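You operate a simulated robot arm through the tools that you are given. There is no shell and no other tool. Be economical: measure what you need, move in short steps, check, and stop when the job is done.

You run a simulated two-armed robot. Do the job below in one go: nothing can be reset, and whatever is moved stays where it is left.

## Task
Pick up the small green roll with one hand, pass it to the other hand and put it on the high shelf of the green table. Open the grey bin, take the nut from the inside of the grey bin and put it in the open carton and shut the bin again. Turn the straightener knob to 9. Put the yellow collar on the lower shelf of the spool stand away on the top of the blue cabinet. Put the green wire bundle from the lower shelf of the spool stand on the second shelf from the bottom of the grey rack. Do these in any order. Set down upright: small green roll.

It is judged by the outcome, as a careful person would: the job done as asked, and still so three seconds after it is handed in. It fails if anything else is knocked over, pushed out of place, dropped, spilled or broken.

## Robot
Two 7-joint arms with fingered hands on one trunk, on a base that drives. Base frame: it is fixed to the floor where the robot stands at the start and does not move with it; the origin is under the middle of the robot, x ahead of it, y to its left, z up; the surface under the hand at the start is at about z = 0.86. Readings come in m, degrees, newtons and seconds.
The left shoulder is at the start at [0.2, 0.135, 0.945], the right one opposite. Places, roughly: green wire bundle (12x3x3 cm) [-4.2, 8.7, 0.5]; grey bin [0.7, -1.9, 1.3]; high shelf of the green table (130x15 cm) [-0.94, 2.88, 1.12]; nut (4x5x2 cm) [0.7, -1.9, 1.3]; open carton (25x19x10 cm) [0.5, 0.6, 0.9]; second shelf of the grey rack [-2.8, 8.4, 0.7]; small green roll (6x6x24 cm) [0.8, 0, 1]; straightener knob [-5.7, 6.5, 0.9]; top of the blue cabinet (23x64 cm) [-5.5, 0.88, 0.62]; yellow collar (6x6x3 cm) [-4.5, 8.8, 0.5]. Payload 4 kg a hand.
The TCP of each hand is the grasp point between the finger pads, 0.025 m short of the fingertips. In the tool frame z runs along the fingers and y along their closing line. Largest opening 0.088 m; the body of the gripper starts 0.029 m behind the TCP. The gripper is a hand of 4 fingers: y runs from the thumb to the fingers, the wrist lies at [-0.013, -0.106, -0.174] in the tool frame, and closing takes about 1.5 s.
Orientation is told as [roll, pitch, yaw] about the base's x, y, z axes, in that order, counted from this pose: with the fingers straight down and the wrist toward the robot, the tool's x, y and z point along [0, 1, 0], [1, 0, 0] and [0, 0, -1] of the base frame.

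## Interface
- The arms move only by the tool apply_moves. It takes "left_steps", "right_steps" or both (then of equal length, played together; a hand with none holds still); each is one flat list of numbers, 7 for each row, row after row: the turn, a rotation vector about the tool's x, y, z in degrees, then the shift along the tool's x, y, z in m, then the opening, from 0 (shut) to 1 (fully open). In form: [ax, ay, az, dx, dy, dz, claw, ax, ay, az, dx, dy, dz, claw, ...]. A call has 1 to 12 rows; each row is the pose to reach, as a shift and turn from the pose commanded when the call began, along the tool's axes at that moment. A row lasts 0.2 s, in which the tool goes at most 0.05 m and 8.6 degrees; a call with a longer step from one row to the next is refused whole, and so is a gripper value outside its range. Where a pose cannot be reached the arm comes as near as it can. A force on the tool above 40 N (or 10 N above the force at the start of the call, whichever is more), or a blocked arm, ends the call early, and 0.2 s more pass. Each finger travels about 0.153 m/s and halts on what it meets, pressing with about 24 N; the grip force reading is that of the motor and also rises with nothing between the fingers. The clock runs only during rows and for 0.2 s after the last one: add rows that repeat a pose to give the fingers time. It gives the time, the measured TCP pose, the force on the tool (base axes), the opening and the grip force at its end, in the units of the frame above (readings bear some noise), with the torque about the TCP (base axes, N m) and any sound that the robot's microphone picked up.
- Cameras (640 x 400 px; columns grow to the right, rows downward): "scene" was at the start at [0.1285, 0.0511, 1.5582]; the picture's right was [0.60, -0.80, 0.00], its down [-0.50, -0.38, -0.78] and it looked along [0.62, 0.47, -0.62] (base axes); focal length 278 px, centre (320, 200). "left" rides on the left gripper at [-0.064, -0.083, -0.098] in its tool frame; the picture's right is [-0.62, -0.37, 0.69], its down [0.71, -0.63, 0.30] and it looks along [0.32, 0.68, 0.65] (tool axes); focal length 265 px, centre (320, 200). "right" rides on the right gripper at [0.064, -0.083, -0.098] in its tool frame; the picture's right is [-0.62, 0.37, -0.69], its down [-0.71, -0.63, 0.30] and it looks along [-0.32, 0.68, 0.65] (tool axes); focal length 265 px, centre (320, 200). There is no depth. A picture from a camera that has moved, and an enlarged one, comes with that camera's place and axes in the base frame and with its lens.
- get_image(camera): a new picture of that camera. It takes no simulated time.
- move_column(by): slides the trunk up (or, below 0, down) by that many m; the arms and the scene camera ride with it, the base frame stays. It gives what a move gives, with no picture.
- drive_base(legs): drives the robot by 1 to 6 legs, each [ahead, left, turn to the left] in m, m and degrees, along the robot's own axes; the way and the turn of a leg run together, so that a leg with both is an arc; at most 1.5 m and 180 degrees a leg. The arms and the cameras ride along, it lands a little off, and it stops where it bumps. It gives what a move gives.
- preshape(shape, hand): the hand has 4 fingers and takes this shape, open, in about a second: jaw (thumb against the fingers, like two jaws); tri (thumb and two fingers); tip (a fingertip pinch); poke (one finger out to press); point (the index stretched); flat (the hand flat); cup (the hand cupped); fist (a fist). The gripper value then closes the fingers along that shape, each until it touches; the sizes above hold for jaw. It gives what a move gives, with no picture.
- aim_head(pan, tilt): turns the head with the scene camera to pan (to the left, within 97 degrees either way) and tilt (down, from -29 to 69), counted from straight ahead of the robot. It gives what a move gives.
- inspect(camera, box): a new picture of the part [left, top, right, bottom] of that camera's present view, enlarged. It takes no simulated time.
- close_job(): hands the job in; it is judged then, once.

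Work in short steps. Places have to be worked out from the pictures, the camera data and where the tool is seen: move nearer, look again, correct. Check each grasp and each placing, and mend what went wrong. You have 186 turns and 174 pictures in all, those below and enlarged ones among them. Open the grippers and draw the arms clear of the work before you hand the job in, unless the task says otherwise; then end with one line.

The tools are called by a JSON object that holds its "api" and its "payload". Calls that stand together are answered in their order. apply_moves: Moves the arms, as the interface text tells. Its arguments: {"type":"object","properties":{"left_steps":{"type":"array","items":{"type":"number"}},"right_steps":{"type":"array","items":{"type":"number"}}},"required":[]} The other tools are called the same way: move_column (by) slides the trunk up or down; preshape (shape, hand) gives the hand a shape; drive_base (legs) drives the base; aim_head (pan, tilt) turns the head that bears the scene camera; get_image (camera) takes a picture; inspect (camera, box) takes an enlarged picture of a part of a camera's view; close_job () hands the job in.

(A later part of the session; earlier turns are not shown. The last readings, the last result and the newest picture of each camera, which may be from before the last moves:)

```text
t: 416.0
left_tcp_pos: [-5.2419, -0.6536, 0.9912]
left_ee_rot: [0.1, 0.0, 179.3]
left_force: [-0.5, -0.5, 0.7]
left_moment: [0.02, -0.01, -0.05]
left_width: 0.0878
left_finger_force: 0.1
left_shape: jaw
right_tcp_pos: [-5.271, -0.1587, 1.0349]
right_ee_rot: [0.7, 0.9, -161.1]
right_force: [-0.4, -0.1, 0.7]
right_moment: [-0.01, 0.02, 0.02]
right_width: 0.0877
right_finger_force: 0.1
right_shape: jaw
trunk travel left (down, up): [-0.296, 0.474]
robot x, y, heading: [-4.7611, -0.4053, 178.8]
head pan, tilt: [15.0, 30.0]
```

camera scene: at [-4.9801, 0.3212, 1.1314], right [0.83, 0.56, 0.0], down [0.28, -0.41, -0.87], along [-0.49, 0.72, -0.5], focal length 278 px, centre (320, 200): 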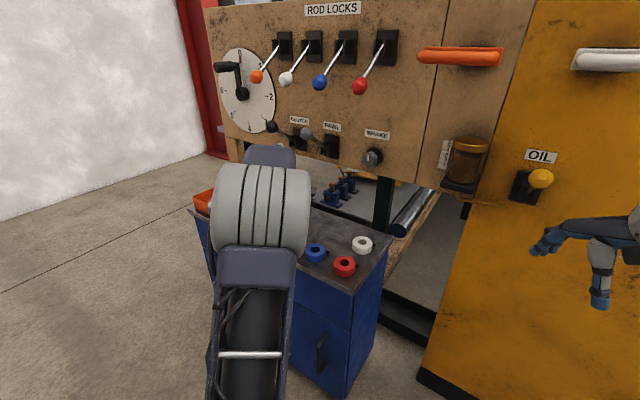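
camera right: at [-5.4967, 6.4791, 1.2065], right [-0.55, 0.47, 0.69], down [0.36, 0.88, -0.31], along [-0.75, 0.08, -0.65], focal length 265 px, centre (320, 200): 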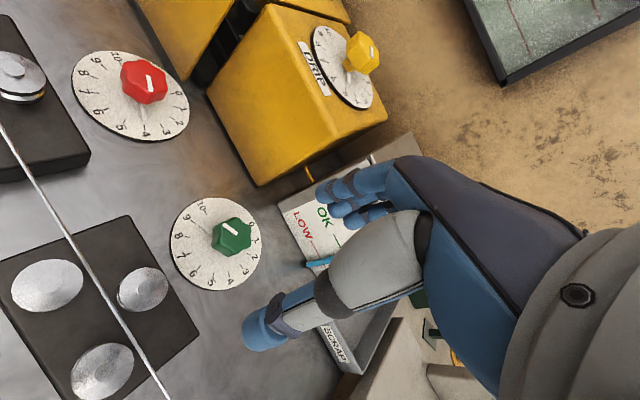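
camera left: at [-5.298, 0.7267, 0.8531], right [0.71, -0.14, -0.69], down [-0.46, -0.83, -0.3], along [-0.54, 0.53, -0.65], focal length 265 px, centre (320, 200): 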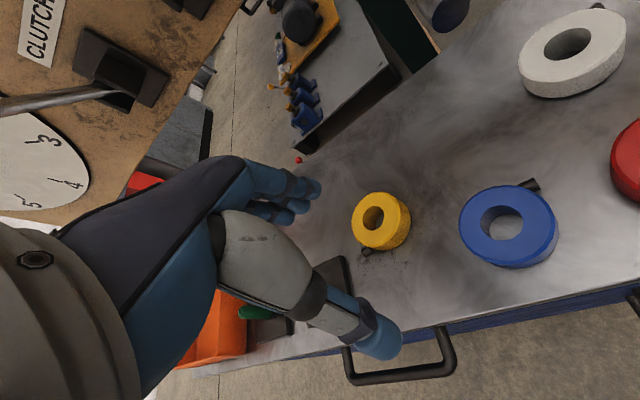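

The right hand touched something on the panel while rising. I look back at the panel for any change.

{"api": "aim_head", "payload": {"pan": -80, "tilt": 18}}

{"api": "get_image", "payload": {"camera": "scene"}}

```text
t: 417.7
left_tcp_pos: [-5.2428, -0.6525, 0.991]
left_ee_rot: [0.2, 0.0, 179.3]
left_force: [0.2, -0.2, 0.2]
left_moment: [-0.03, 0.0, 0.04]
left_width: 0.088
left_finger_force: 0.0
left_shape: jaw
right_tcp_pos: [-5.2709, -0.1594, 1.0354]
right_ee_rot: [0.7, 0.9, -161.2]
right_force: [0.2, -0.4, 0.6]
right_moment: [0.0, 0.0, 0.0]
right_width: 0.0874
right_finger_force: 0.0
right_shape: jaw
trunk travel left (down, up): [-0.296, 0.474]
robot x, y, heading: [-4.7622, -0.4079, 179.1]
head pan, tilt: [-80.0, 18.0]
```

```text
46 pictures are left
camera scene: at [-4.8351, -0.3153, 1.3367], right [0.99, 0.15, 0.0], down [0.05, -0.31, -0.95], along [-0.15, 0.94, -0.31], focal length 278 px, centre (320, 200)
```

scene: 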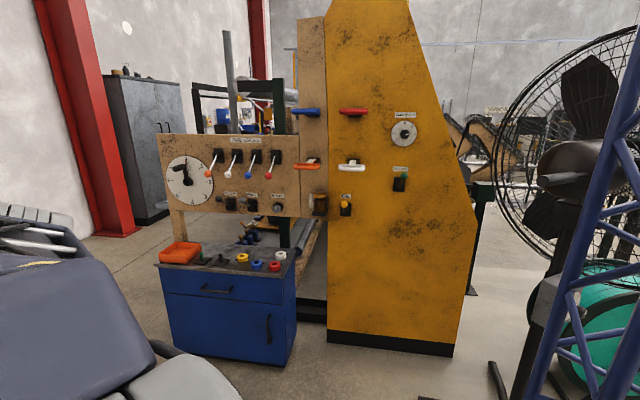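

{"api": "inspect", "payload": {"camera": "scene", "box": [150, 90, 430, 280]}}

```text
2.11 times, centred on (290, 185) of scene
camera zoom: at [-4.8351, -0.3153, 1.3367], right [0.99, 0.15, 0.0], down [0.05, -0.31, -0.95], along [-0.15, 0.94, -0.31], focal length 584 px, centre (383, 232)
```

zoom: 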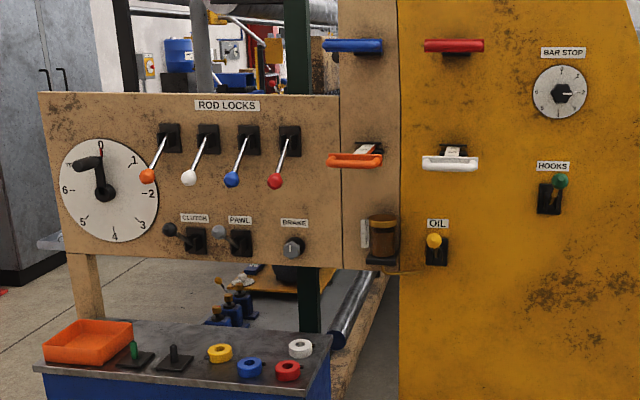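

Handles look unchanged (same heights as before). I back east to open floor and turn around to face east.

{"api": "drive_base", "payload": {"legs": [[-1.4, 0.15, 0], [0, 0, -179]]}}

{"api": "move_column", "payload": {"by": 0.3}}

{"api": "aim_head", "payload": {"pan": -5, "tilt": 20}}

{"api": "get_image", "payload": {"camera": "scene"}}

```text
t: 432.1
left_tcp_pos: [-2.8732, -0.3631, 0.9923]
left_ee_rot: [0.2, 0.0, -2.2]
left_force: [-0.2, 0.3, 0.6]
left_moment: [0.06, -0.02, 0.03]
left_width: 0.0877
left_finger_force: 0.0
left_shape: jaw
right_tcp_pos: [-2.8567, -0.8582, 1.0355]
right_ee_rot: [0.7, 1.0, 17.5]
right_force: [0.3, -0.3, -0.7]
right_moment: [-0.03, -0.01, 0.05]
right_width: 0.0877
right_finger_force: 0.0
right_shape: jaw
trunk travel left (down, up): [-0.296, 0.474]
robot x, y, heading: [-3.3599, -0.597, -2.7]
head pan, tilt: [-80.0, 18.0]
```

```text
t: 435.1
left_tcp_pos: [-2.8729, -0.3623, 1.2903]
left_ee_rot: [0.2, 0.0, -2.2]
left_force: [-0.3, 0.5, -0.6]
left_moment: [0.0, 0.0, -0.01]
left_width: 0.0877
left_finger_force: 0.0
left_shape: jaw
right_tcp_pos: [-2.8567, -0.8579, 1.335]
right_ee_rot: [0.7, 0.9, 17.4]
right_force: [0.3, -1.1, 0.4]
right_moment: [-0.06, 0.02, 0.05]
right_width: 0.0876
right_finger_force: 0.1
right_shape: jaw
trunk travel left (down, up): [-0.596, 0.174]
robot x, y, heading: [-3.3606, -0.5972, -2.4]
head pan, tilt: [-80.0, 18.0]
```

```text
t: 436.6
left_tcp_pos: [-2.8737, -0.3648, 1.2909]
left_ee_rot: [0.2, 0.0, -2.3]
left_force: [-0.4, -0.3, 0.0]
left_moment: [0.02, 0.03, 0.01]
left_width: 0.0881
left_finger_force: 0.1
left_shape: jaw
right_tcp_pos: [-2.8566, -0.8572, 1.3339]
right_ee_rot: [0.7, 0.9, 17.4]
right_force: [-0.6, -0.4, 0.8]
right_moment: [0.02, 0.02, -0.01]
right_width: 0.088
right_finger_force: 0.0
right_shape: jaw
trunk travel left (down, up): [-0.596, 0.174]
robot x, y, heading: [-3.362, -0.5958, -3.2]
head pan, tilt: [-5.0, 20.0]
```

```text
44 pictures are left
camera scene: at [-3.2084, -0.6115, 1.6335], right [-0.13, -0.99, 0.0], down [-0.34, 0.05, -0.94], along [0.93, -0.13, -0.34], focal length 278 px, centre (320, 200)
```

scene: 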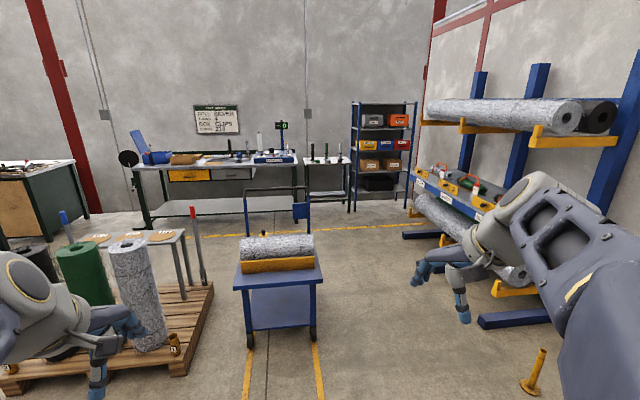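

The bin rack's front faces west (grey bin top-left). I take the lane between trolley and pipe rack (y≈−1.4).

{"api": "drive_base", "payload": {"legs": [[0, -0.78, 3], [1.4, 0, 0], [1.2, 0, 0]]}}

{"api": "aim_head", "payload": {"pan": -15, "tilt": 15}}

{"api": "get_image", "payload": {"camera": "scene"}}

```text
t: 453.1
left_tcp_pos: [-0.3059, -1.131, 1.2911]
left_ee_rot: [0.2, 0.0, 0.3]
left_force: [0.2, -0.5, -0.5]
left_moment: [0.03, -0.03, 0.02]
left_width: 0.0876
left_finger_force: 0.1
left_shape: jaw
right_tcp_pos: [-0.2687, -1.6249, 1.3361]
right_ee_rot: [0.7, 0.9, 19.9]
right_force: [0.2, -0.1, 0.3]
right_moment: [-0.02, 0.02, -0.04]
right_width: 0.0881
right_finger_force: 0.0
right_shape: jaw
trunk travel left (down, up): [-0.596, 0.174]
robot x, y, heading: [-0.786, -1.3887, 0.0]
head pan, tilt: [-5.0, 20.0]
```

```text
t: 453.8
left_tcp_pos: [-0.3061, -1.1326, 1.2912]
left_ee_rot: [0.2, 0.0, 0.3]
left_force: [-0.1, 0.7, -0.1]
left_moment: [0.0, -0.02, 0.05]
left_width: 0.088
left_finger_force: 0.0
left_shape: jaw
right_tcp_pos: [-0.2672, -1.6262, 1.3364]
right_ee_rot: [0.8, 0.9, 19.9]
right_force: [1.0, 0.5, 0.2]
right_moment: [-0.02, 0.01, 0.05]
right_width: 0.0878
right_finger_force: 0.0
right_shape: jaw
trunk travel left (down, up): [-0.596, 0.174]
robot x, y, heading: [-0.7832, -1.388, 0.1]
head pan, tilt: [-15.0, 15.0]
```

```text
43 pictures are left
camera scene: at [-0.6327, -1.4107, 1.6416], right [-0.26, -0.97, 0.0], down [-0.25, 0.07, -0.97], along [0.93, -0.25, -0.26], focal length 278 px, centre (320, 200)
```

scene: 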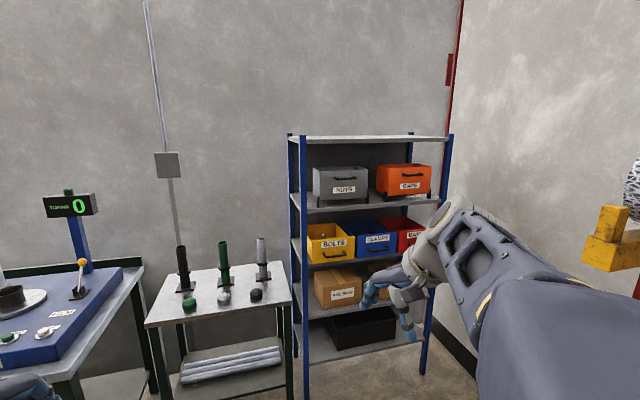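

{"api": "inspect", "payload": {"camera": "scene", "box": [285, 130, 465, 270]}}

```text
2.86 times, centred on (375, 200) of scene
camera zoom: at [-0.6327, -1.4107, 1.6416], right [-0.26, -0.97, 0.0], down [-0.25, 0.07, -0.97], along [0.93, -0.25, -0.26], focal length 793 px, centre (163, 200)
```

zoom: 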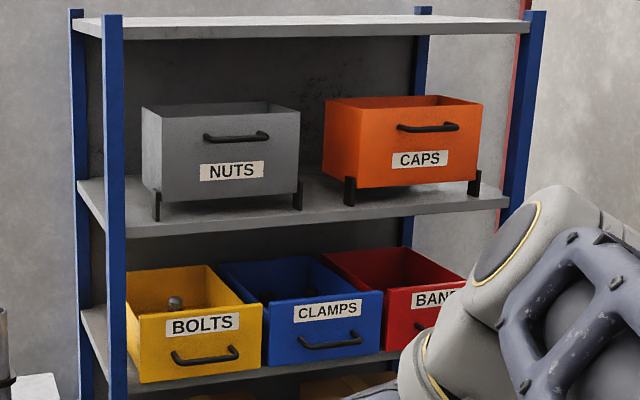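

The NUTS bin sits on front pivots with a bar handle at about (0.52, −1.855, 1.41). I move nearer and turn the right hand to point forward so thumb and fingers can clasp the bar from below and above.

{"api": "drive_base", "payload": {"legs": [[0.3, -0.26, 0]]}}

{"api": "move_column", "payload": {"by": -0.1}}

{"api": "apply_moves", "payload": {"right_steps": [0, 0, 7, 0, 0.01, 0, 1, 0, 0, 14, 0, 0.02, 0, 1, 0, 0, 20, 0, 0.03, 0, 1]}}

{"api": "apply_moves", "payload": {"right_steps": [-8, 0, 0, 0, 0.02, -0.01, 1, -16, 0, 0, 0, 0.04, -0.02, 1, -24, 0, 0, 0, 0.06, -0.03, 1, -32, 0, 0, 0, 0.08, -0.04, 1, -40, 0, 0, 0, 0.1, -0.05, 1, -48, 0, 0, 0, 0.12, -0.06, 1, -56, 0, 0, 0, 0.14, -0.07, 1, -64, 0, 0, 0, 0.14, -0.08, 1, -72, 0, 0, 0, 0.14, -0.08, 1, -80, 0, 0, 0, 0.14, -0.08, 1, -88, 0, 0, 0, 0.14, -0.08, 1, -88, 0, 0, 0, 0.14, -0.08, 1]}}

{"api": "get_image", "payload": {"camera": "scene"}}

```text
t: 456.3
left_tcp_pos: [-0.006, -1.3928, 1.2909]
left_ee_rot: [0.2, 0.1, 0.6]
left_force: [-0.1, -0.2, 0.1]
left_moment: [0.01, 0.02, 0.0]
left_width: 0.088
left_finger_force: 0.1
left_shape: jaw
right_tcp_pos: [0.0331, -1.8869, 1.3363]
right_ee_rot: [0.7, 0.9, 20.3]
right_force: [-0.2, 0.1, -0.2]
right_moment: [0.03, 0.0, 0.0]
right_width: 0.0878
right_finger_force: 0.1
right_shape: jaw
trunk travel left (down, up): [-0.596, 0.174]
robot x, y, heading: [-0.4804, -1.6502, 0.0]
head pan, tilt: [-15.0, 15.0]
```

```text
t: 457.6
left_tcp_pos: [-0.007, -1.3931, 1.1928]
left_ee_rot: [0.1, 0.0, 0.6]
left_force: [-0.8, -0.6, -0.3]
left_moment: [0.03, 0.0, -0.01]
left_width: 0.0878
left_finger_force: 0.0
left_shape: jaw
right_tcp_pos: [0.0334, -1.8868, 1.2359]
right_ee_rot: [0.6, 1.0, 20.2]
right_force: [0.3, 0.4, 0.0]
right_moment: [0.0, -0.03, 0.02]
right_width: 0.0879
right_finger_force: 0.1
right_shape: jaw
trunk travel left (down, up): [-0.496, 0.274]
robot x, y, heading: [-0.4828, -1.6503, 0.1]
head pan, tilt: [-15.0, 15.0]
```

```text
t: 458.4
left_tcp_pos: [-0.0069, -1.3933, 1.1915]
left_ee_rot: [0.2, 0.0, 0.6]
left_force: [-0.3, -0.1, 0.0]
left_moment: [0.02, 0.02, 0.0]
left_width: 0.0879
left_finger_force: 0.1
left_shape: jaw
right_tcp_pos: [0.0614, -1.8745, 1.2346]
right_ee_rot: [0.4, 1.1, 0.1]
right_force: [0.3, -0.7, 0.0]
right_moment: [0.0, -0.02, -0.01]
right_width: 0.0881
right_finger_force: 0.2
right_shape: jaw
trunk travel left (down, up): [-0.496, 0.274]
robot x, y, heading: [-0.4866, -1.6479, 0.3]
head pan, tilt: [-15.0, 15.0]
```

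```text
t: 461.0
left_tcp_pos: [-0.0057, -1.393, 1.1922]
left_ee_rot: [0.2, 0.0, 0.6]
left_force: [0.0, 0.4, -0.1]
left_moment: [-0.02, 0.04, -0.02]
left_width: 0.0879
left_finger_force: 0.1
left_shape: jaw
right_tcp_pos: [0.2014, -1.8759, 1.3125]
right_ee_rot: [7.7, -86.9, -7.5]
right_force: [-0.2, -0.2, 0.2]
right_moment: [-0.01, 0.0, -0.01]
right_width: 0.0878
right_finger_force: 0.1
right_shape: jaw
trunk travel left (down, up): [-0.496, 0.274]
robot x, y, heading: [-0.4842, -1.6472, 0.1]
head pan, tilt: [-15.0, 15.0]
```

```text
41 pictures are left
camera scene: at [-0.3324, -1.6728, 1.5416], right [-0.26, -0.97, 0.0], down [-0.25, 0.07, -0.97], along [0.93, -0.25, -0.26], focal length 278 px, centre (320, 200)
```

scene: 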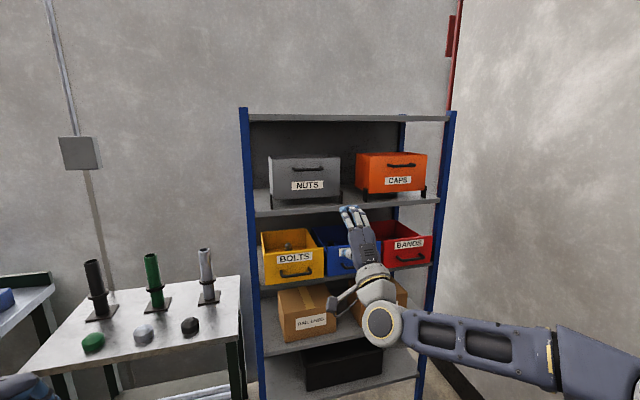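

The hand points forward well. Two views put the handle near (0.66, −1.895, 1.385). I check with the wrist camera and a zoom.

{"api": "get_image", "payload": {"camera": "right"}}

{"api": "inspect", "payload": {"camera": "scene", "box": [240, 130, 400, 230]}}

```text
40 pictures are left
camera right: at [0.0994, -1.8108, 1.2341], right [-0.67, -0.63, 0.4], down [0.27, -0.71, -0.65], along [0.69, -0.33, 0.65], focal length 265 px, centre (320, 200)
```

right: 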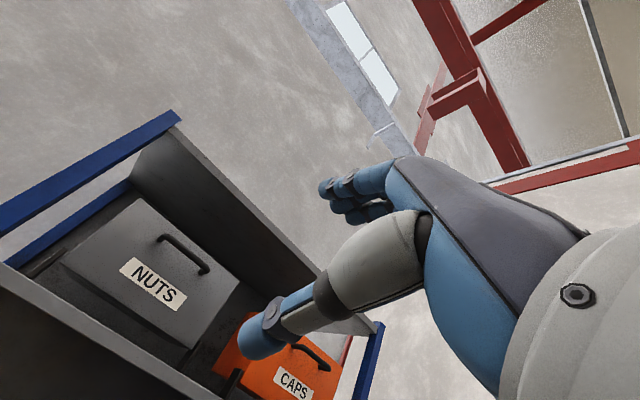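

```text
4.00 times, centred on (320, 180) of scene
camera zoom: at [-0.3324, -1.6728, 1.5416], right [-0.26, -0.97, 0.0], down [-0.25, 0.07, -0.97], along [0.93, -0.25, -0.26], focal length 1110 px, centre (320, 280)
```

zoom: 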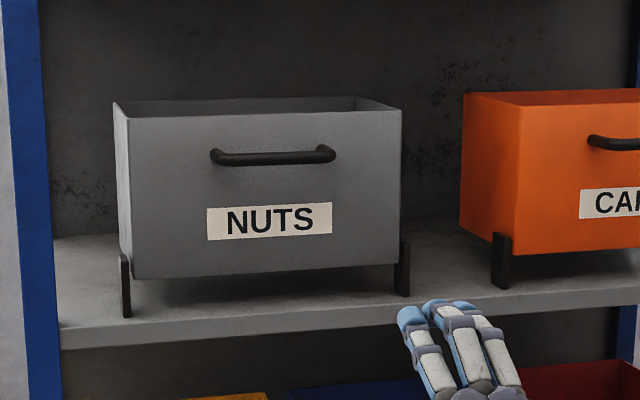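

Handle refined to (0.638, −1.887, 1.388). I drive 0.28 m closer, raise the hand to handle height and approach with open fingers.

{"api": "drive_base", "payload": {"legs": [[0.28, 0, 0]]}}

{"api": "apply_moves", "payload": {"right_steps": [0, 0, 0, -0.004, 0.038, 0.01, 1, 0, 0, 0, -0.009, 0.076, 0.02, 1, 0, 0, 0, -0.009, 0.076, 0.05, 1, 0, 0, 0, -0.009, 0.076, 0.08, 1, 0, 0, 0, -0.009, 0.076, 0.09, 1]}}

{"api": "get_image", "payload": {"camera": "right"}}

{"api": "inspect", "payload": {"camera": "scene", "box": [240, 110, 440, 250]}}

```text
t: 463.0
left_tcp_pos: [0.2729, -1.3919, 1.1907]
left_ee_rot: [0.2, 0.0, 0.6]
left_force: [-0.1, 0.4, -0.8]
left_moment: [0.0, 0.02, 0.01]
left_width: 0.0878
left_finger_force: 0.0
left_shape: jaw
right_tcp_pos: [0.4822, -1.8759, 1.3138]
right_ee_rot: [6.8, -86.9, -6.7]
right_force: [-0.6, 0.1, 0.8]
right_moment: [0.01, -0.03, -0.06]
right_width: 0.0879
right_finger_force: 0.0
right_shape: jaw
trunk travel left (down, up): [-0.496, 0.274]
robot x, y, heading: [-0.2033, -1.6475, 0.1]
head pan, tilt: [-15.0, 15.0]
```

```text
t: 464.2
left_tcp_pos: [0.2727, -1.3931, 1.1912]
left_ee_rot: [0.2, 0.1, 0.7]
left_force: [0.1, 0.1, -0.2]
left_moment: [-0.03, -0.02, 0.0]
left_width: 0.0877
left_finger_force: 0.0
left_shape: jaw
right_tcp_pos: [0.5784, -1.8836, 1.3832]
right_ee_rot: [6.6, -86.9, -6.4]
right_force: [0.3, -0.3, 0.5]
right_moment: [0.0, -0.04, -0.01]
right_width: 0.0878
right_finger_force: 0.0
right_shape: jaw
trunk travel left (down, up): [-0.496, 0.274]
robot x, y, heading: [-0.2, -1.65, 0.0]
head pan, tilt: [-15.0, 15.0]
```

```text
38 pictures are left
camera right: at [0.4728, -1.8191, 1.3051], right [-0.67, -0.63, 0.4], down [0.27, -0.71, -0.65], along [0.69, -0.33, 0.65], focal length 265 px, centre (320, 200)
```

right: 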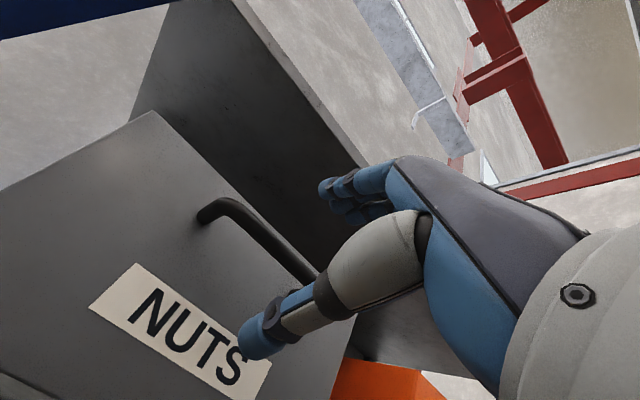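

```text
2.86 times, centred on (340, 180) of scene
camera zoom: at [-0.0533, -1.6721, 1.5417], right [-0.26, -0.97, 0.0], down [-0.25, 0.07, -0.97], along [0.93, -0.25, -0.26], focal length 793 px, centre (263, 257)
```

zoom: 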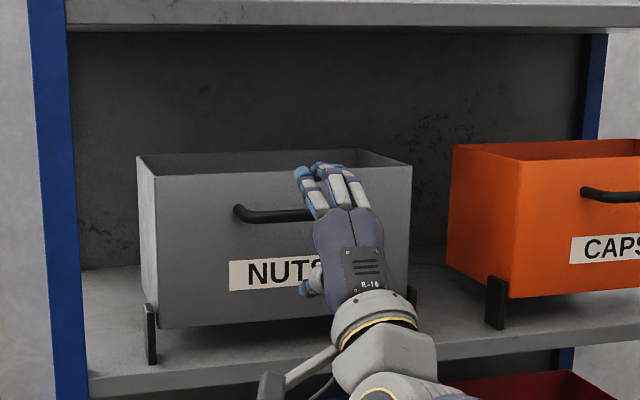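

The bar is at TCP height between thumb and fingers. I move 4.5 cm forward and close on it.

{"api": "apply_moves", "payload": {"right_steps": [0, 0, 0, 0, 0.003, 0.02, 1, 0, 0, 0, 0, 0.005, 0.04, 1, 0, 0, 0, 0, 0.005, 0.048, 1, 0, 0, 0, 0, 0.005, 0.048, 1]}}

{"api": "get_image", "payload": {"camera": "right"}}

```text
t: 465.2
left_tcp_pos: [0.2708, -1.3913, 1.1915]
left_ee_rot: [0.1, 0.0, 0.6]
left_force: [0.8, 0.0, 0.7]
left_moment: [0.01, 0.0, -0.01]
left_width: 0.0878
left_finger_force: 0.1
left_shape: jaw
right_tcp_pos: [0.6238, -1.8843, 1.3863]
right_ee_rot: [6.8, -86.9, -6.5]
right_force: [-1.0, 0.6, -0.1]
right_moment: [-0.01, 0.02, -0.05]
right_width: 0.0876
right_finger_force: 0.0
right_shape: jaw
trunk travel left (down, up): [-0.496, 0.274]
robot x, y, heading: [-0.206, -1.646, 0.2]
head pan, tilt: [-15.0, 15.0]
```

```text
36 pictures are left
camera right: at [0.5212, -1.8196, 1.307], right [-0.67, -0.62, 0.4], down [0.27, -0.71, -0.65], along [0.69, -0.33, 0.64], focal length 265 px, centre (320, 200)
```

right: 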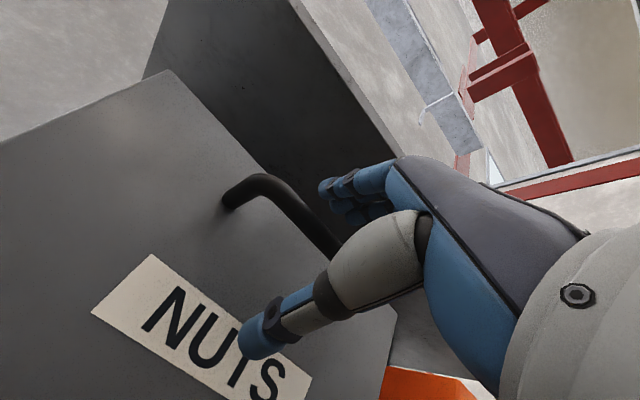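

The bar lies inside the grip. I close on it.

{"api": "apply_moves", "payload": {"right_steps": [0, 0, 0, 0, 0, 0.004, 0.6, 0, 0, 0, 0, 0, 0.004, 0.2, 0, 0, 0, 0, 0, 0.004, 0, 0, 0, 0, 0, 0, 0.004, 0, 0, 0, 0, 0, 0, 0.004, 0, 0, 0, 0, 0, 0, 0.004, 0, 0, 0, 0, 0, 0, 0.004, 0]}}

{"api": "apply_moves", "payload": {"right_steps": [0, 0, 0, 0, 0, -0.015, 0, 0, 0, 0, 0, 0, -0.03, 0, 0, 0, 0, 0, -0.003, -0.045, 0, 0, 0, 0, 0, -0.006, -0.06, 0, 0, 0, 0, 0, -0.006, -0.06, 0]}}

{"api": "inspect", "payload": {"camera": "scene", "box": [240, 110, 440, 250]}}

```text
t: 466.8
left_tcp_pos: [0.2726, -1.392, 1.1913]
left_ee_rot: [0.2, 0.1, 0.6]
left_force: [-0.1, -0.4, -0.4]
left_moment: [-0.02, 0.03, 0.01]
left_width: 0.0877
left_finger_force: 0.1
left_shape: jaw
right_tcp_pos: [0.6284, -1.8847, 1.3852]
right_ee_rot: [6.6, -86.8, -6.4]
right_force: [2.7, 1.3, -0.5]
right_moment: [-0.06, 0.01, 0.02]
right_width: 0.0
right_finger_force: 23.5
right_shape: jaw
trunk travel left (down, up): [-0.496, 0.274]
robot x, y, heading: [-0.2032, -1.6486, -0.0]
head pan, tilt: [-15.0, 15.0]
```

```text
t: 467.4
left_tcp_pos: [0.2729, -1.3918, 1.1911]
left_ee_rot: [0.1, 0.1, 0.7]
left_force: [-0.3, -0.2, -0.9]
left_moment: [-0.01, -0.04, 0.0]
left_width: 0.088
left_finger_force: 0.1
left_shape: jaw
right_tcp_pos: [0.6015, -1.8846, 1.3763]
right_ee_rot: [3.9, -85.3, -3.5]
right_force: [15.7, 2.1, -16.1]
right_moment: [-0.1, -0.04, 0.08]
right_width: 0.0003
right_finger_force: 24.1
right_shape: jaw
trunk travel left (down, up): [-0.496, 0.274]
robot x, y, heading: [-0.204, -1.6489, 0.2]
head pan, tilt: [-15.0, 15.0]
stopped in row 3 (right hand): the force on the tool passed its limit at 44 N (the readings are from after the stop); the commanded pose is now the measured one
```

```text
2.86 times, centred on (340, 180) of scene
camera zoom: at [-0.0514, -1.6721, 1.5415], right [-0.26, -0.97, 0.0], down [-0.25, 0.07, -0.97], along [0.93, -0.25, -0.26], focal length 793 px, centre (263, 257)
```

zoom: 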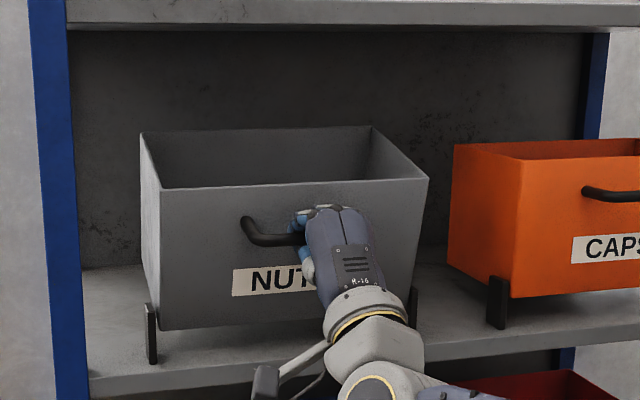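

The fingers hook the bar and the bin tilts forward on its pivots. I keep pulling along the arc (back and down).

{"api": "apply_moves", "payload": {"right_steps": [0, 0, 0, 0, -0.004, -0.01, 0, 0, 0, 0, 0, -0.01, -0.02, 0, 0, 0, 0, 0, -0.017, -0.03, 0, 0, 0, 0, 0, -0.025, -0.04, 0, 0, 0, 0, 0, -0.034, -0.048, 0, 0, 0, 0, 0, -0.034, -0.048, 0]}}

{"api": "inspect", "payload": {"camera": "scene", "box": [240, 110, 440, 250]}}

```text
t: 467.9
left_tcp_pos: [0.2738, -1.392, 1.191]
left_ee_rot: [0.2, 0.1, 0.7]
left_force: [-0.4, 0.5, 0.5]
left_moment: [0.0, 0.01, -0.03]
left_width: 0.0878
left_finger_force: 0.0
left_shape: jaw
right_tcp_pos: [0.5927, -1.8843, 1.3685]
right_ee_rot: [4.5, -84.7, -3.8]
right_force: [16.9, 1.9, -15.6]
right_moment: [-0.07, -0.07, 0.06]
right_width: 0.0
right_finger_force: 23.9
right_shape: jaw
trunk travel left (down, up): [-0.496, 0.274]
robot x, y, heading: [-0.2, -1.6433, 0.2]
head pan, tilt: [-15.0, 15.0]
stopped in row 2 (right hand): the force on the tool passed its limit at 42 N (the readings are from after the stop); the commanded pose is now the measured one
```

```text
2.86 times, centred on (340, 180) of scene
camera zoom: at [-0.0512, -1.672, 1.5416], right [-0.26, -0.97, 0.0], down [-0.25, 0.07, -0.97], along [0.93, -0.25, -0.26], focal length 793 px, centre (263, 257)
```

zoom: 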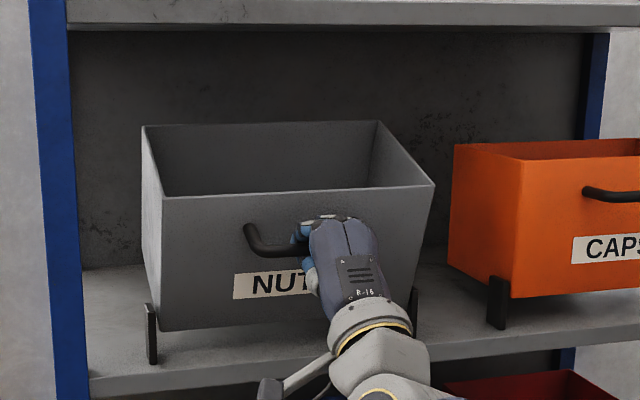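

The force shows I'm outside the arc (pulled toward the pivot). I move mostly downward.

{"api": "apply_moves", "payload": {"right_steps": [0, 0, 0, 0, -0.008, 0.002, 0, 0, 0, 0, 0, -0.014, -0.002, 0, 0, 0, 0, 0, -0.021, -0.008, 0, 0, 0, 0, 0, -0.028, -0.014, 0, 0, 0, 0, 0, -0.036, -0.02, 0, 0, 0, 0, 0, -0.044, -0.026, 0]}}

{"api": "inspect", "payload": {"camera": "scene", "box": [240, 110, 440, 250]}}

```text
t: 469.3
left_tcp_pos: [0.2748, -1.3902, 1.1924]
left_ee_rot: [0.1, 0.1, 0.7]
left_force: [0.2, 0.3, 0.2]
left_moment: [0.01, 0.01, 0.0]
left_width: 0.088
left_finger_force: 0.1
left_shape: jaw
right_tcp_pos: [0.5673, -1.8849, 1.3304]
right_ee_rot: [4.7, -84.7, -4.2]
right_force: [30.5, 2.1, -1.2]
right_moment: [-0.14, -0.01, 0.13]
right_width: 0.0003
right_finger_force: 24.4
right_shape: jaw
trunk travel left (down, up): [-0.496, 0.274]
robot x, y, heading: [-0.2041, -1.6459, 0.3]
head pan, tilt: [-15.0, 15.0]
stopped in row 6 (right hand): the force on the tool passed its limit at 47 N (the readings are from after the stop); the commanded pose is now the measured one
```

```text
2.86 times, centred on (340, 180) of scene
camera zoom: at [-0.0506, -1.6719, 1.5417], right [-0.26, -0.97, 0.0], down [-0.25, 0.07, -0.97], along [0.93, -0.25, -0.26], focal length 793 px, centre (263, 257)
```

zoom: 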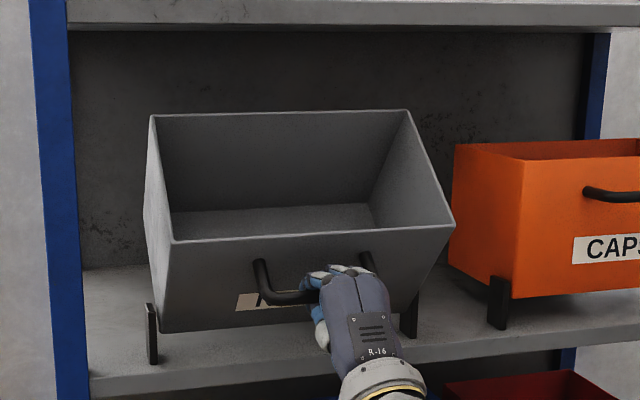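

Tilted ≈35°. I continue downward with little pull.

{"api": "apply_moves", "payload": {"right_steps": [0, 0, 0, 0, -0.006, 0.006, 0, 0, 0, 0, 0, -0.014, 0.006, 0, 0, 0, 0, 0, -0.022, 0.005, 0, 0, 0, 0, 0, -0.03, 0.003, 0, 0, 0, 0, 0, -0.03, 0.003, 0]}}

{"api": "get_image", "payload": {"camera": "scene"}}

```text
t: 470.0
left_tcp_pos: [0.2741, -1.392, 1.1914]
left_ee_rot: [0.1, -0.1, 0.7]
left_force: [-0.6, -0.1, -0.9]
left_moment: [0.01, 0.0, -0.01]
left_width: 0.0879
left_finger_force: 0.0
left_shape: jaw
right_tcp_pos: [0.5672, -1.885, 1.3228]
right_ee_rot: [6.0, -86.3, -5.8]
right_force: [19.0, -0.1, 20.6]
right_moment: [-0.09, 0.01, 0.07]
right_width: 0.0
right_finger_force: 23.5
right_shape: jaw
trunk travel left (down, up): [-0.496, 0.274]
robot x, y, heading: [-0.2007, -1.6471, 0.5]
head pan, tilt: [-15.0, 15.0]
stopped in row 3 (right hand): the force on the tool passed its limit at 46 N (the readings are from after the stop); the commanded pose is now the measured one
```

```text
32 pictures are left
camera scene: at [-0.052, -1.6718, 1.5416], right [-0.26, -0.97, 0.0], down [-0.25, 0.07, -0.97], along [0.93, -0.25, -0.26], focal length 278 px, centre (320, 200)
```

scene: 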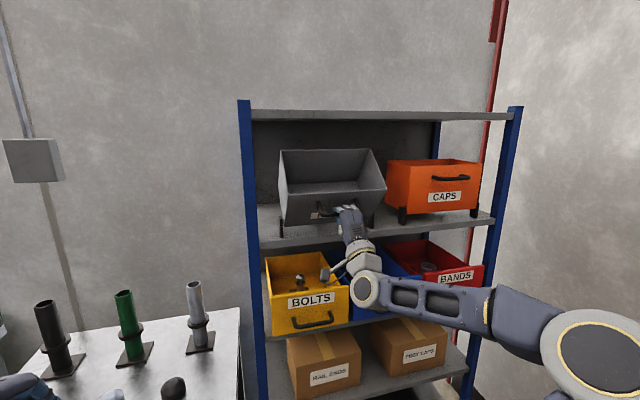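

The bin has reached its open stop. I test whether it stays open by releasing the bar.

{"api": "apply_moves", "payload": {"right_steps": [0, 0, 0, 0, 0.003, 0.003, 0.3, 0, 0, 0, 0, 0.003, 0.003, 0.7, 0, 0, 0, 0, 0.003, 0.003, 1, 0, 0, 0, 0, 0.003, 0.003, 1, 0, 0, 0, 0, 0.003, -0.02, 1, 0, 0, 0, 0, 0.003, -0.05, 1, 0, 0, 0, 0, 0.0, -0.09, 1, 0, 0, 0, 0, -0.02, -0.13, 1, 0, 0, 0, 0, -0.04, -0.17, 1]}}

{"api": "inspect", "payload": {"camera": "scene", "box": [240, 130, 440, 260]}}

```text
t: 472.0
left_tcp_pos: [0.2729, -1.3921, 1.1913]
left_ee_rot: [0.1, 0.0, 0.7]
left_force: [0.2, -0.3, 0.6]
left_moment: [0.01, 0.03, 0.0]
left_width: 0.0877
left_finger_force: 0.1
left_shape: jaw
right_tcp_pos: [0.392, -1.8853, 1.2924]
right_ee_rot: [5.8, -85.9, -5.5]
right_force: [0.3, 0.1, -0.4]
right_moment: [-0.01, -0.02, 0.02]
right_width: 0.0879
right_finger_force: 0.1
right_shape: jaw
trunk travel left (down, up): [-0.496, 0.274]
robot x, y, heading: [-0.2039, -1.6462, -0.0]
head pan, tilt: [-15.0, 15.0]
```

```text
3.08 times, centred on (340, 195) of scene
camera zoom: at [-0.0522, -1.672, 1.5416], right [-0.26, -0.97, 0.0], down [-0.25, 0.07, -0.97], along [0.93, -0.25, -0.26], focal length 854 px, centre (258, 215)
```

zoom: 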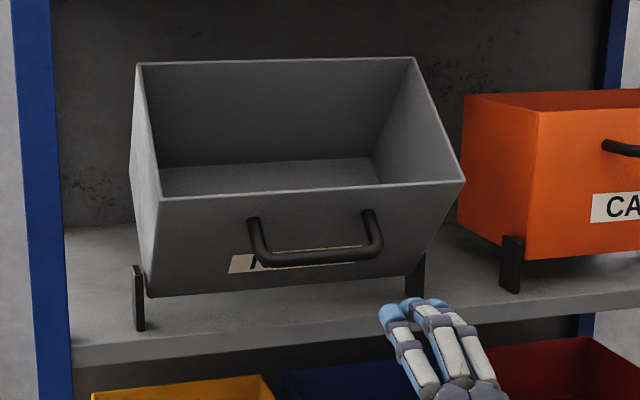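

The bin stays open. I raise the trunk to look down into it.

{"api": "move_column", "payload": {"by": 0.27}}

{"api": "aim_head", "payload": {"pan": -15, "tilt": 30}}

{"api": "get_image", "payload": {"camera": "scene"}}

```text
t: 474.8
left_tcp_pos: [0.2727, -1.3909, 1.4608]
left_ee_rot: [0.1, 0.0, 0.7]
left_force: [-1.4, 0.7, -0.4]
left_moment: [-0.01, -0.03, -0.01]
left_width: 0.0879
left_finger_force: 0.0
left_shape: jaw
right_tcp_pos: [0.3926, -1.8862, 1.5622]
right_ee_rot: [5.6, -85.8, -5.3]
right_force: [-0.8, 0.2, -0.5]
right_moment: [-0.04, 0.01, -0.01]
right_width: 0.0877
right_finger_force: 0.1
right_shape: jaw
trunk travel left (down, up): [-0.766, 0.004]
robot x, y, heading: [-0.2027, -1.6484, 0.4]
head pan, tilt: [-15.0, 15.0]
```

```text
t: 475.6
left_tcp_pos: [0.2738, -1.3915, 1.4608]
left_ee_rot: [0.1, 0.0, 0.7]
left_force: [0.8, 0.0, 0.5]
left_moment: [0.04, 0.01, 0.02]
left_width: 0.0882
left_finger_force: 0.2
left_shape: jaw
right_tcp_pos: [0.3914, -1.8861, 1.5635]
right_ee_rot: [5.6, -85.8, -5.2]
right_force: [0.7, -0.3, 0.7]
right_moment: [0.05, -0.02, 0.01]
right_width: 0.0878
right_finger_force: 0.1
right_shape: jaw
trunk travel left (down, up): [-0.766, 0.004]
robot x, y, heading: [-0.1996, -1.6469, 0.5]
head pan, tilt: [-15.0, 30.0]
```

```text
30 pictures are left
camera scene: at [-0.0554, -1.6712, 1.7875], right [-0.26, -0.97, 0.0], down [-0.48, 0.13, -0.87], along [0.84, -0.22, -0.5], focal length 278 px, centre (320, 200)
```

scene: 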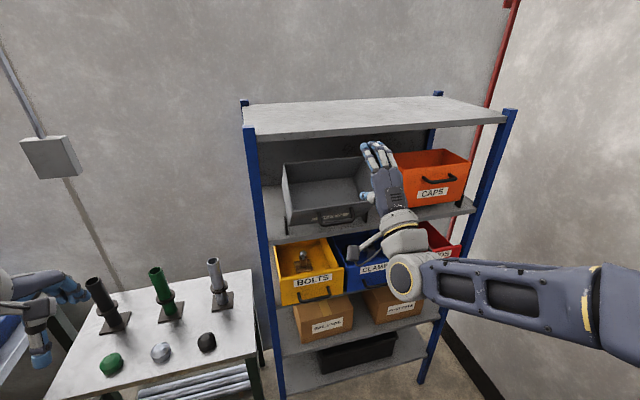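

{"api": "inspect", "payload": {"camera": "scene", "box": [270, 145, 390, 235]}}

{"api": "get_image", "payload": {"camera": "right"}}

```text
4.44 times, centred on (330, 190) of scene
camera zoom: at [-0.0554, -1.6712, 1.7875], right [-0.26, -0.97, 0.0], down [-0.48, 0.13, -0.87], along [0.84, -0.22, -0.5], focal length 1233 px, centre (276, 244)
```

zoom: 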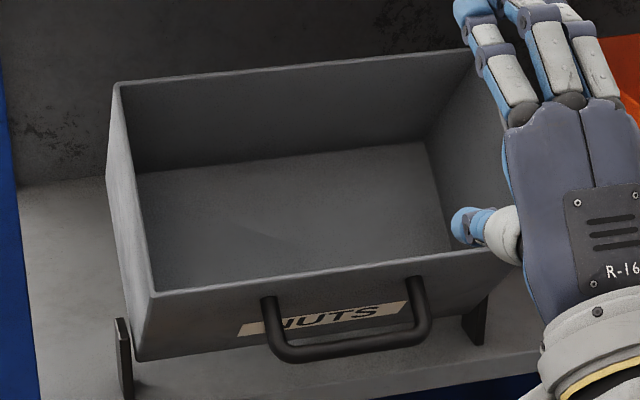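

```text
28 pictures are left
camera right: at [0.2875, -1.8206, 1.4865], right [-0.66, -0.63, 0.41], down [0.26, -0.71, -0.66], along [0.7, -0.33, 0.63], focal length 265 px, centre (320, 200)
```

right: 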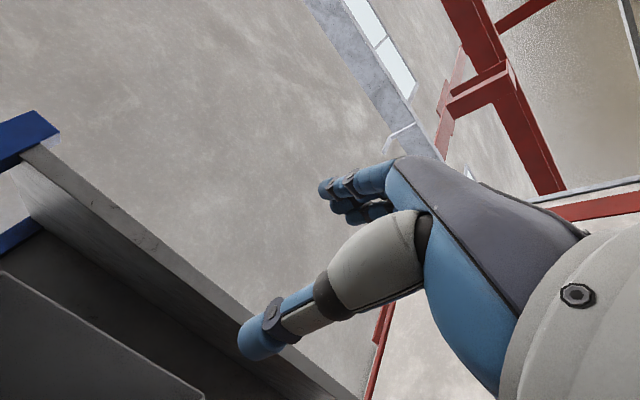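

The nut is not visible; it likely slid into the front-bottom corner behind the front wall (≈(0.67, −1.9, 1.33)). I tilt the right hand down to pitch −22° in front of the bin and look in with its camera.

{"api": "apply_moves", "payload": {"right_steps": [8, 0, 0, 0, 0, 0, 1, 16, 0, 0, 0, 0, 0, 1, 24, 0, 0, 0, 0, 0, 1, 32, 0, 0, 0, 0, 0, 1, 40, 0, 0, 0, -0.01, 0.01, 1, 48, 0, 0, 0, -0.02, 0.03, 1, 56, 0, 0, 0, -0.03, 0.05, 1, 64, 0, 0, 0, -0.045, 0.08, 1, 64, 0, 0, 0, -0.06, 0.11, 1, 64, 0, 0, 0, -0.07, 0.13, 1, 64, 0, 0, 0, -0.07, 0.13, 1]}}

{"api": "get_image", "payload": {"camera": "right"}}

```text
t: 478.0
left_tcp_pos: [0.272, -1.3916, 1.4614]
left_ee_rot: [0.2, 0.0, 0.6]
left_force: [0.0, -0.1, 1.2]
left_moment: [0.03, 0.0, 0.01]
left_width: 0.0878
left_finger_force: 0.1
left_shape: jaw
right_tcp_pos: [0.518, -1.8852, 1.4833]
right_ee_rot: [0.4, -22.0, 0.2]
right_force: [-0.3, -0.1, 0.2]
right_moment: [0.02, 0.01, 0.0]
right_width: 0.088
right_finger_force: 0.0
right_shape: jaw
trunk travel left (down, up): [-0.766, 0.004]
robot x, y, heading: [-0.2029, -1.648, 0.1]
head pan, tilt: [-15.0, 30.0]
```

```text
27 pictures are left
camera right: at [0.4025, -1.8205, 1.5437], right [0.09, -0.62, 0.78], down [-0.47, -0.71, -0.52], along [0.88, -0.32, -0.35], focal length 265 px, centre (320, 200)
```

right: 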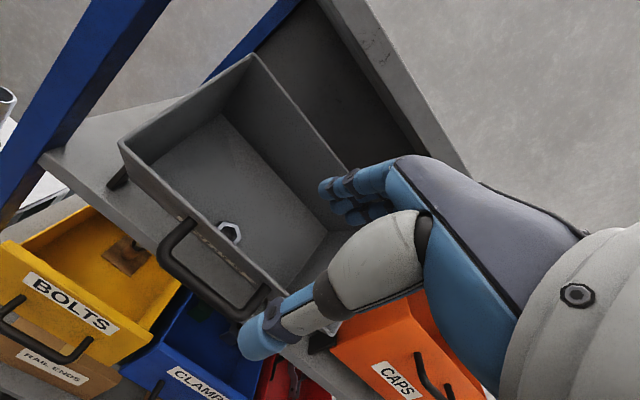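

The nut is visible at about (0.655, −1.882, 1.33), lying on the sloped floor against the front wall. I orient the hand tilted 38° forward and yawed so it closes sideways (right–left) on the nut.

{"api": "apply_moves", "payload": {"right_steps": [-8, 0, 0, 0, -0.015, 0, 1, -16, 0, 0, 0, -0.03, 0, 1, -16, 0, 0, 0, -0.03, 0, 1]}}

{"api": "apply_moves", "payload": {"right_steps": [0, 0, -8, 0, 0, 0, 1, 0, 0, -16, 0, 0, 0, 1, 0, 0, -24, 0, 0, 0, 1, 0, 0, -32, 0, 0, 0, 1, 0, 0, -40, 0, 0, 0, 1, 0, 0, -48, 0, 0, 0, 1, 0, 0, -56, 0, 0, 0, 1, 0, 0, -64, 0, 0, 0, 1, 0, 0, -70, 0, 0, 0, 1, 0, 0, -70, 0, 0, 0, 1]}}

{"api": "get_image", "payload": {"camera": "right"}}

```text
t: 478.8
left_tcp_pos: [0.2731, -1.3922, 1.4612]
left_ee_rot: [0.1, -0.1, 0.7]
left_force: [-0.7, 0.2, 0.5]
left_moment: [-0.01, -0.01, -0.02]
left_width: 0.0881
left_finger_force: 0.1
left_shape: jaw
right_tcp_pos: [0.489, -1.8852, 1.4723]
right_ee_rot: [0.5, -38.0, 0.0]
right_force: [0.6, 0.0, 0.5]
right_moment: [-0.01, 0.0, -0.04]
right_width: 0.0879
right_finger_force: 0.0
right_shape: jaw
trunk travel left (down, up): [-0.766, 0.004]
robot x, y, heading: [-0.2002, -1.6491, 0.2]
head pan, tilt: [-15.0, 30.0]
```

```text
t: 481.0
left_tcp_pos: [0.274, -1.3922, 1.4615]
left_ee_rot: [0.0, 0.0, 0.7]
left_force: [-0.3, 0.7, -0.1]
left_moment: [0.02, 0.0, 0.01]
left_width: 0.0877
left_finger_force: 0.1
left_shape: jaw
right_tcp_pos: [0.4886, -1.8844, 1.4716]
right_ee_rot: [-36.1, -12.5, 74.3]
right_force: [0.3, -0.1, 0.0]
right_moment: [0.01, -0.02, -0.02]
right_width: 0.0879
right_finger_force: 0.1
right_shape: jaw
trunk travel left (down, up): [-0.766, 0.004]
robot x, y, heading: [-0.2025, -1.6457, 0.5]
head pan, tilt: [-15.0, 30.0]
```

```text
26 pictures are left
camera right: at [0.3585, -1.9411, 1.4942], right [0.13, 0.13, 0.98], down [0.55, -0.83, 0.03], along [0.82, 0.54, -0.18], focal length 265 px, centre (320, 200)
```

right: 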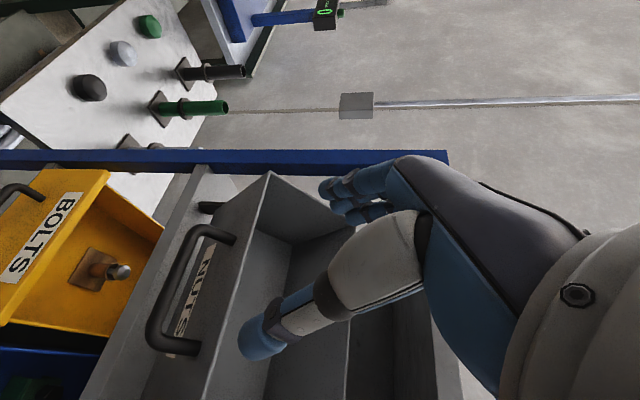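

Orientation reached with fingers normal to the bin floor. I shift to line up with the nut, advance most of the way in, and look.

{"api": "apply_moves", "payload": {"right_steps": [0, 0, 0, -0.025, 0.007, 0.01, 1, 0, 0, 0, -0.047, 0.014, 0.03, 1, 0, 0, 0, -0.047, 0.014, 0.07, 1, 0, 0, 0, -0.047, 0.014, 0.11, 1, 0, 0, 0, -0.047, 0.014, 0.145, 1, 0, 0, 0, -0.047, 0.014, 0.165, 1]}}

{"api": "get_image", "payload": {"camera": "right"}}

{"api": "inspect", "payload": {"camera": "scene", "box": [260, 120, 420, 240]}}

```text
t: 482.4
left_tcp_pos: [0.2721, -1.3908, 1.4624]
left_ee_rot: [0.1, -0.1, 0.7]
left_force: [-1.1, 0.7, 0.2]
left_moment: [0.01, 0.03, -0.03]
left_width: 0.0878
left_finger_force: 0.1
left_shape: jaw
right_tcp_pos: [0.6292, -1.8855, 1.372]
right_ee_rot: [-36.1, -12.6, 74.2]
right_force: [-1.0, 0.2, -0.9]
right_moment: [-0.05, 0.0, 0.02]
right_width: 0.0881
right_finger_force: 0.1
right_shape: jaw
trunk travel left (down, up): [-0.766, 0.004]
robot x, y, heading: [-0.2061, -1.6477, 0.0]
head pan, tilt: [-15.0, 30.0]
```

```text
25 pictures are left
camera right: at [0.4993, -1.9422, 1.394], right [0.13, 0.13, 0.98], down [0.55, -0.83, 0.03], along [0.82, 0.54, -0.18], focal length 265 px, centre (320, 200)
```

right: 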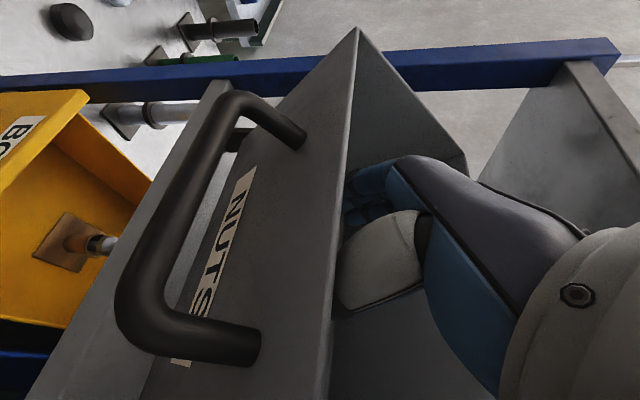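

```text
3.33 times, centred on (340, 180) of scene
camera zoom: at [-0.0555, -1.6712, 1.7875], right [-0.26, -0.97, 0.0], down [-0.48, 0.13, -0.87], along [0.84, -0.22, -0.5], focal length 925 px, centre (253, 267)
```

zoom: 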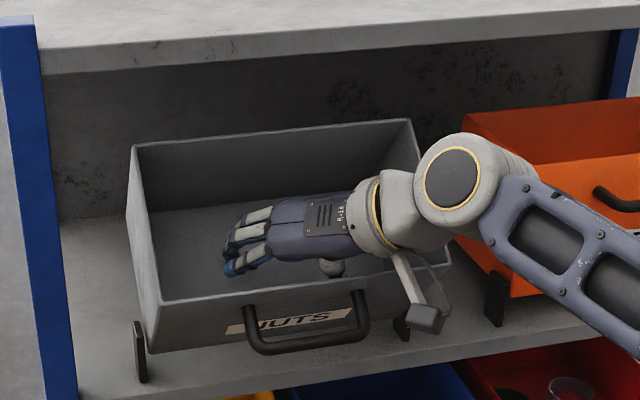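

Hand is in the bin. I advance gently until the fingertips meet the floor.

{"api": "apply_moves", "payload": {"right_steps": [0, 0, 0, 0, 0, 0.012, 1, 0, 0, 0, 0, 0, 0.024, 1, 0, 0, 0, 0, 0, 0.03, 1, 0, 0, 0, 0, 0, 0.03, 1]}}

{"api": "apply_moves", "payload": {"right_steps": [0, 0, 0, 0, 0, 0.005, 1, 0, 0, 0, 0, 0, 0.01, 1, 0, 0, 0, 0, 0, 0.01, 1]}}

```text
t: 483.4
left_tcp_pos: [0.2736, -1.3914, 1.4622]
left_ee_rot: [0.1, 0.1, 0.7]
left_force: [0.7, 0.7, -0.1]
left_moment: [-0.02, -0.02, -0.01]
left_width: 0.0878
left_finger_force: 0.0
left_shape: jaw
right_tcp_pos: [0.6471, -1.886, 1.3476]
right_ee_rot: [-36.0, -12.5, 74.2]
right_force: [-0.3, -0.5, 0.0]
right_moment: [-0.01, 0.01, 0.02]
right_width: 0.0877
right_finger_force: 0.2
right_shape: jaw
trunk travel left (down, up): [-0.766, 0.004]
robot x, y, heading: [-0.2015, -1.6476, 0.1]
head pan, tilt: [-15.0, 30.0]
```

```text
t: 484.2
left_tcp_pos: [0.2726, -1.3916, 1.4616]
left_ee_rot: [0.0, 0.0, 0.8]
left_force: [0.1, 0.0, 0.4]
left_moment: [-0.01, 0.0, -0.02]
left_width: 0.0881
left_finger_force: 0.1
left_shape: jaw
right_tcp_pos: [0.655, -1.8858, 1.3401]
right_ee_rot: [-36.1, -12.5, 74.3]
right_force: [-1.0, -0.6, 3.8]
right_moment: [-0.21, 0.29, -0.02]
right_width: 0.0881
right_finger_force: 0.0
right_shape: jaw
trunk travel left (down, up): [-0.766, 0.004]
robot x, y, heading: [-0.2036, -1.6465, 0.3]
head pan, tilt: [-15.0, 30.0]
```

Light contact at the floor. I close and read the width.

{"api": "apply_moves", "payload": {"right_steps": [0, 0, 0, 0, 0, 0, 0.7, 0, 0, 0, 0, 0, 0, 0.4, 0, 0, 0, 0, 0, 0, 0.1, 0, 0, 0, 0, 0, 0, 0, 0, 0, 0, 0, 0, 0, 0, 0, 0, 0, 0, 0, 0, 0, 0, 0, 0, 0, 0, 0, 0]}}

```text
t: 485.8
left_tcp_pos: [0.2731, -1.3919, 1.4621]
left_ee_rot: [0.0, 0.0, 0.7]
left_force: [0.1, 0.2, -0.5]
left_moment: [-0.01, 0.01, -0.01]
left_width: 0.0879
left_finger_force: 0.1
left_shape: jaw
right_tcp_pos: [0.6534, -1.8847, 1.3415]
right_ee_rot: [-36.0, -12.5, 74.3]
right_force: [1.9, 0.5, 8.7]
right_moment: [-0.51, 0.77, 0.11]
right_width: 0.0001
right_finger_force: 23.9
right_shape: jaw
trunk travel left (down, up): [-0.766, 0.004]
robot x, y, heading: [-0.2035, -1.645, 0.3]
head pan, tilt: [-15.0, 30.0]
```

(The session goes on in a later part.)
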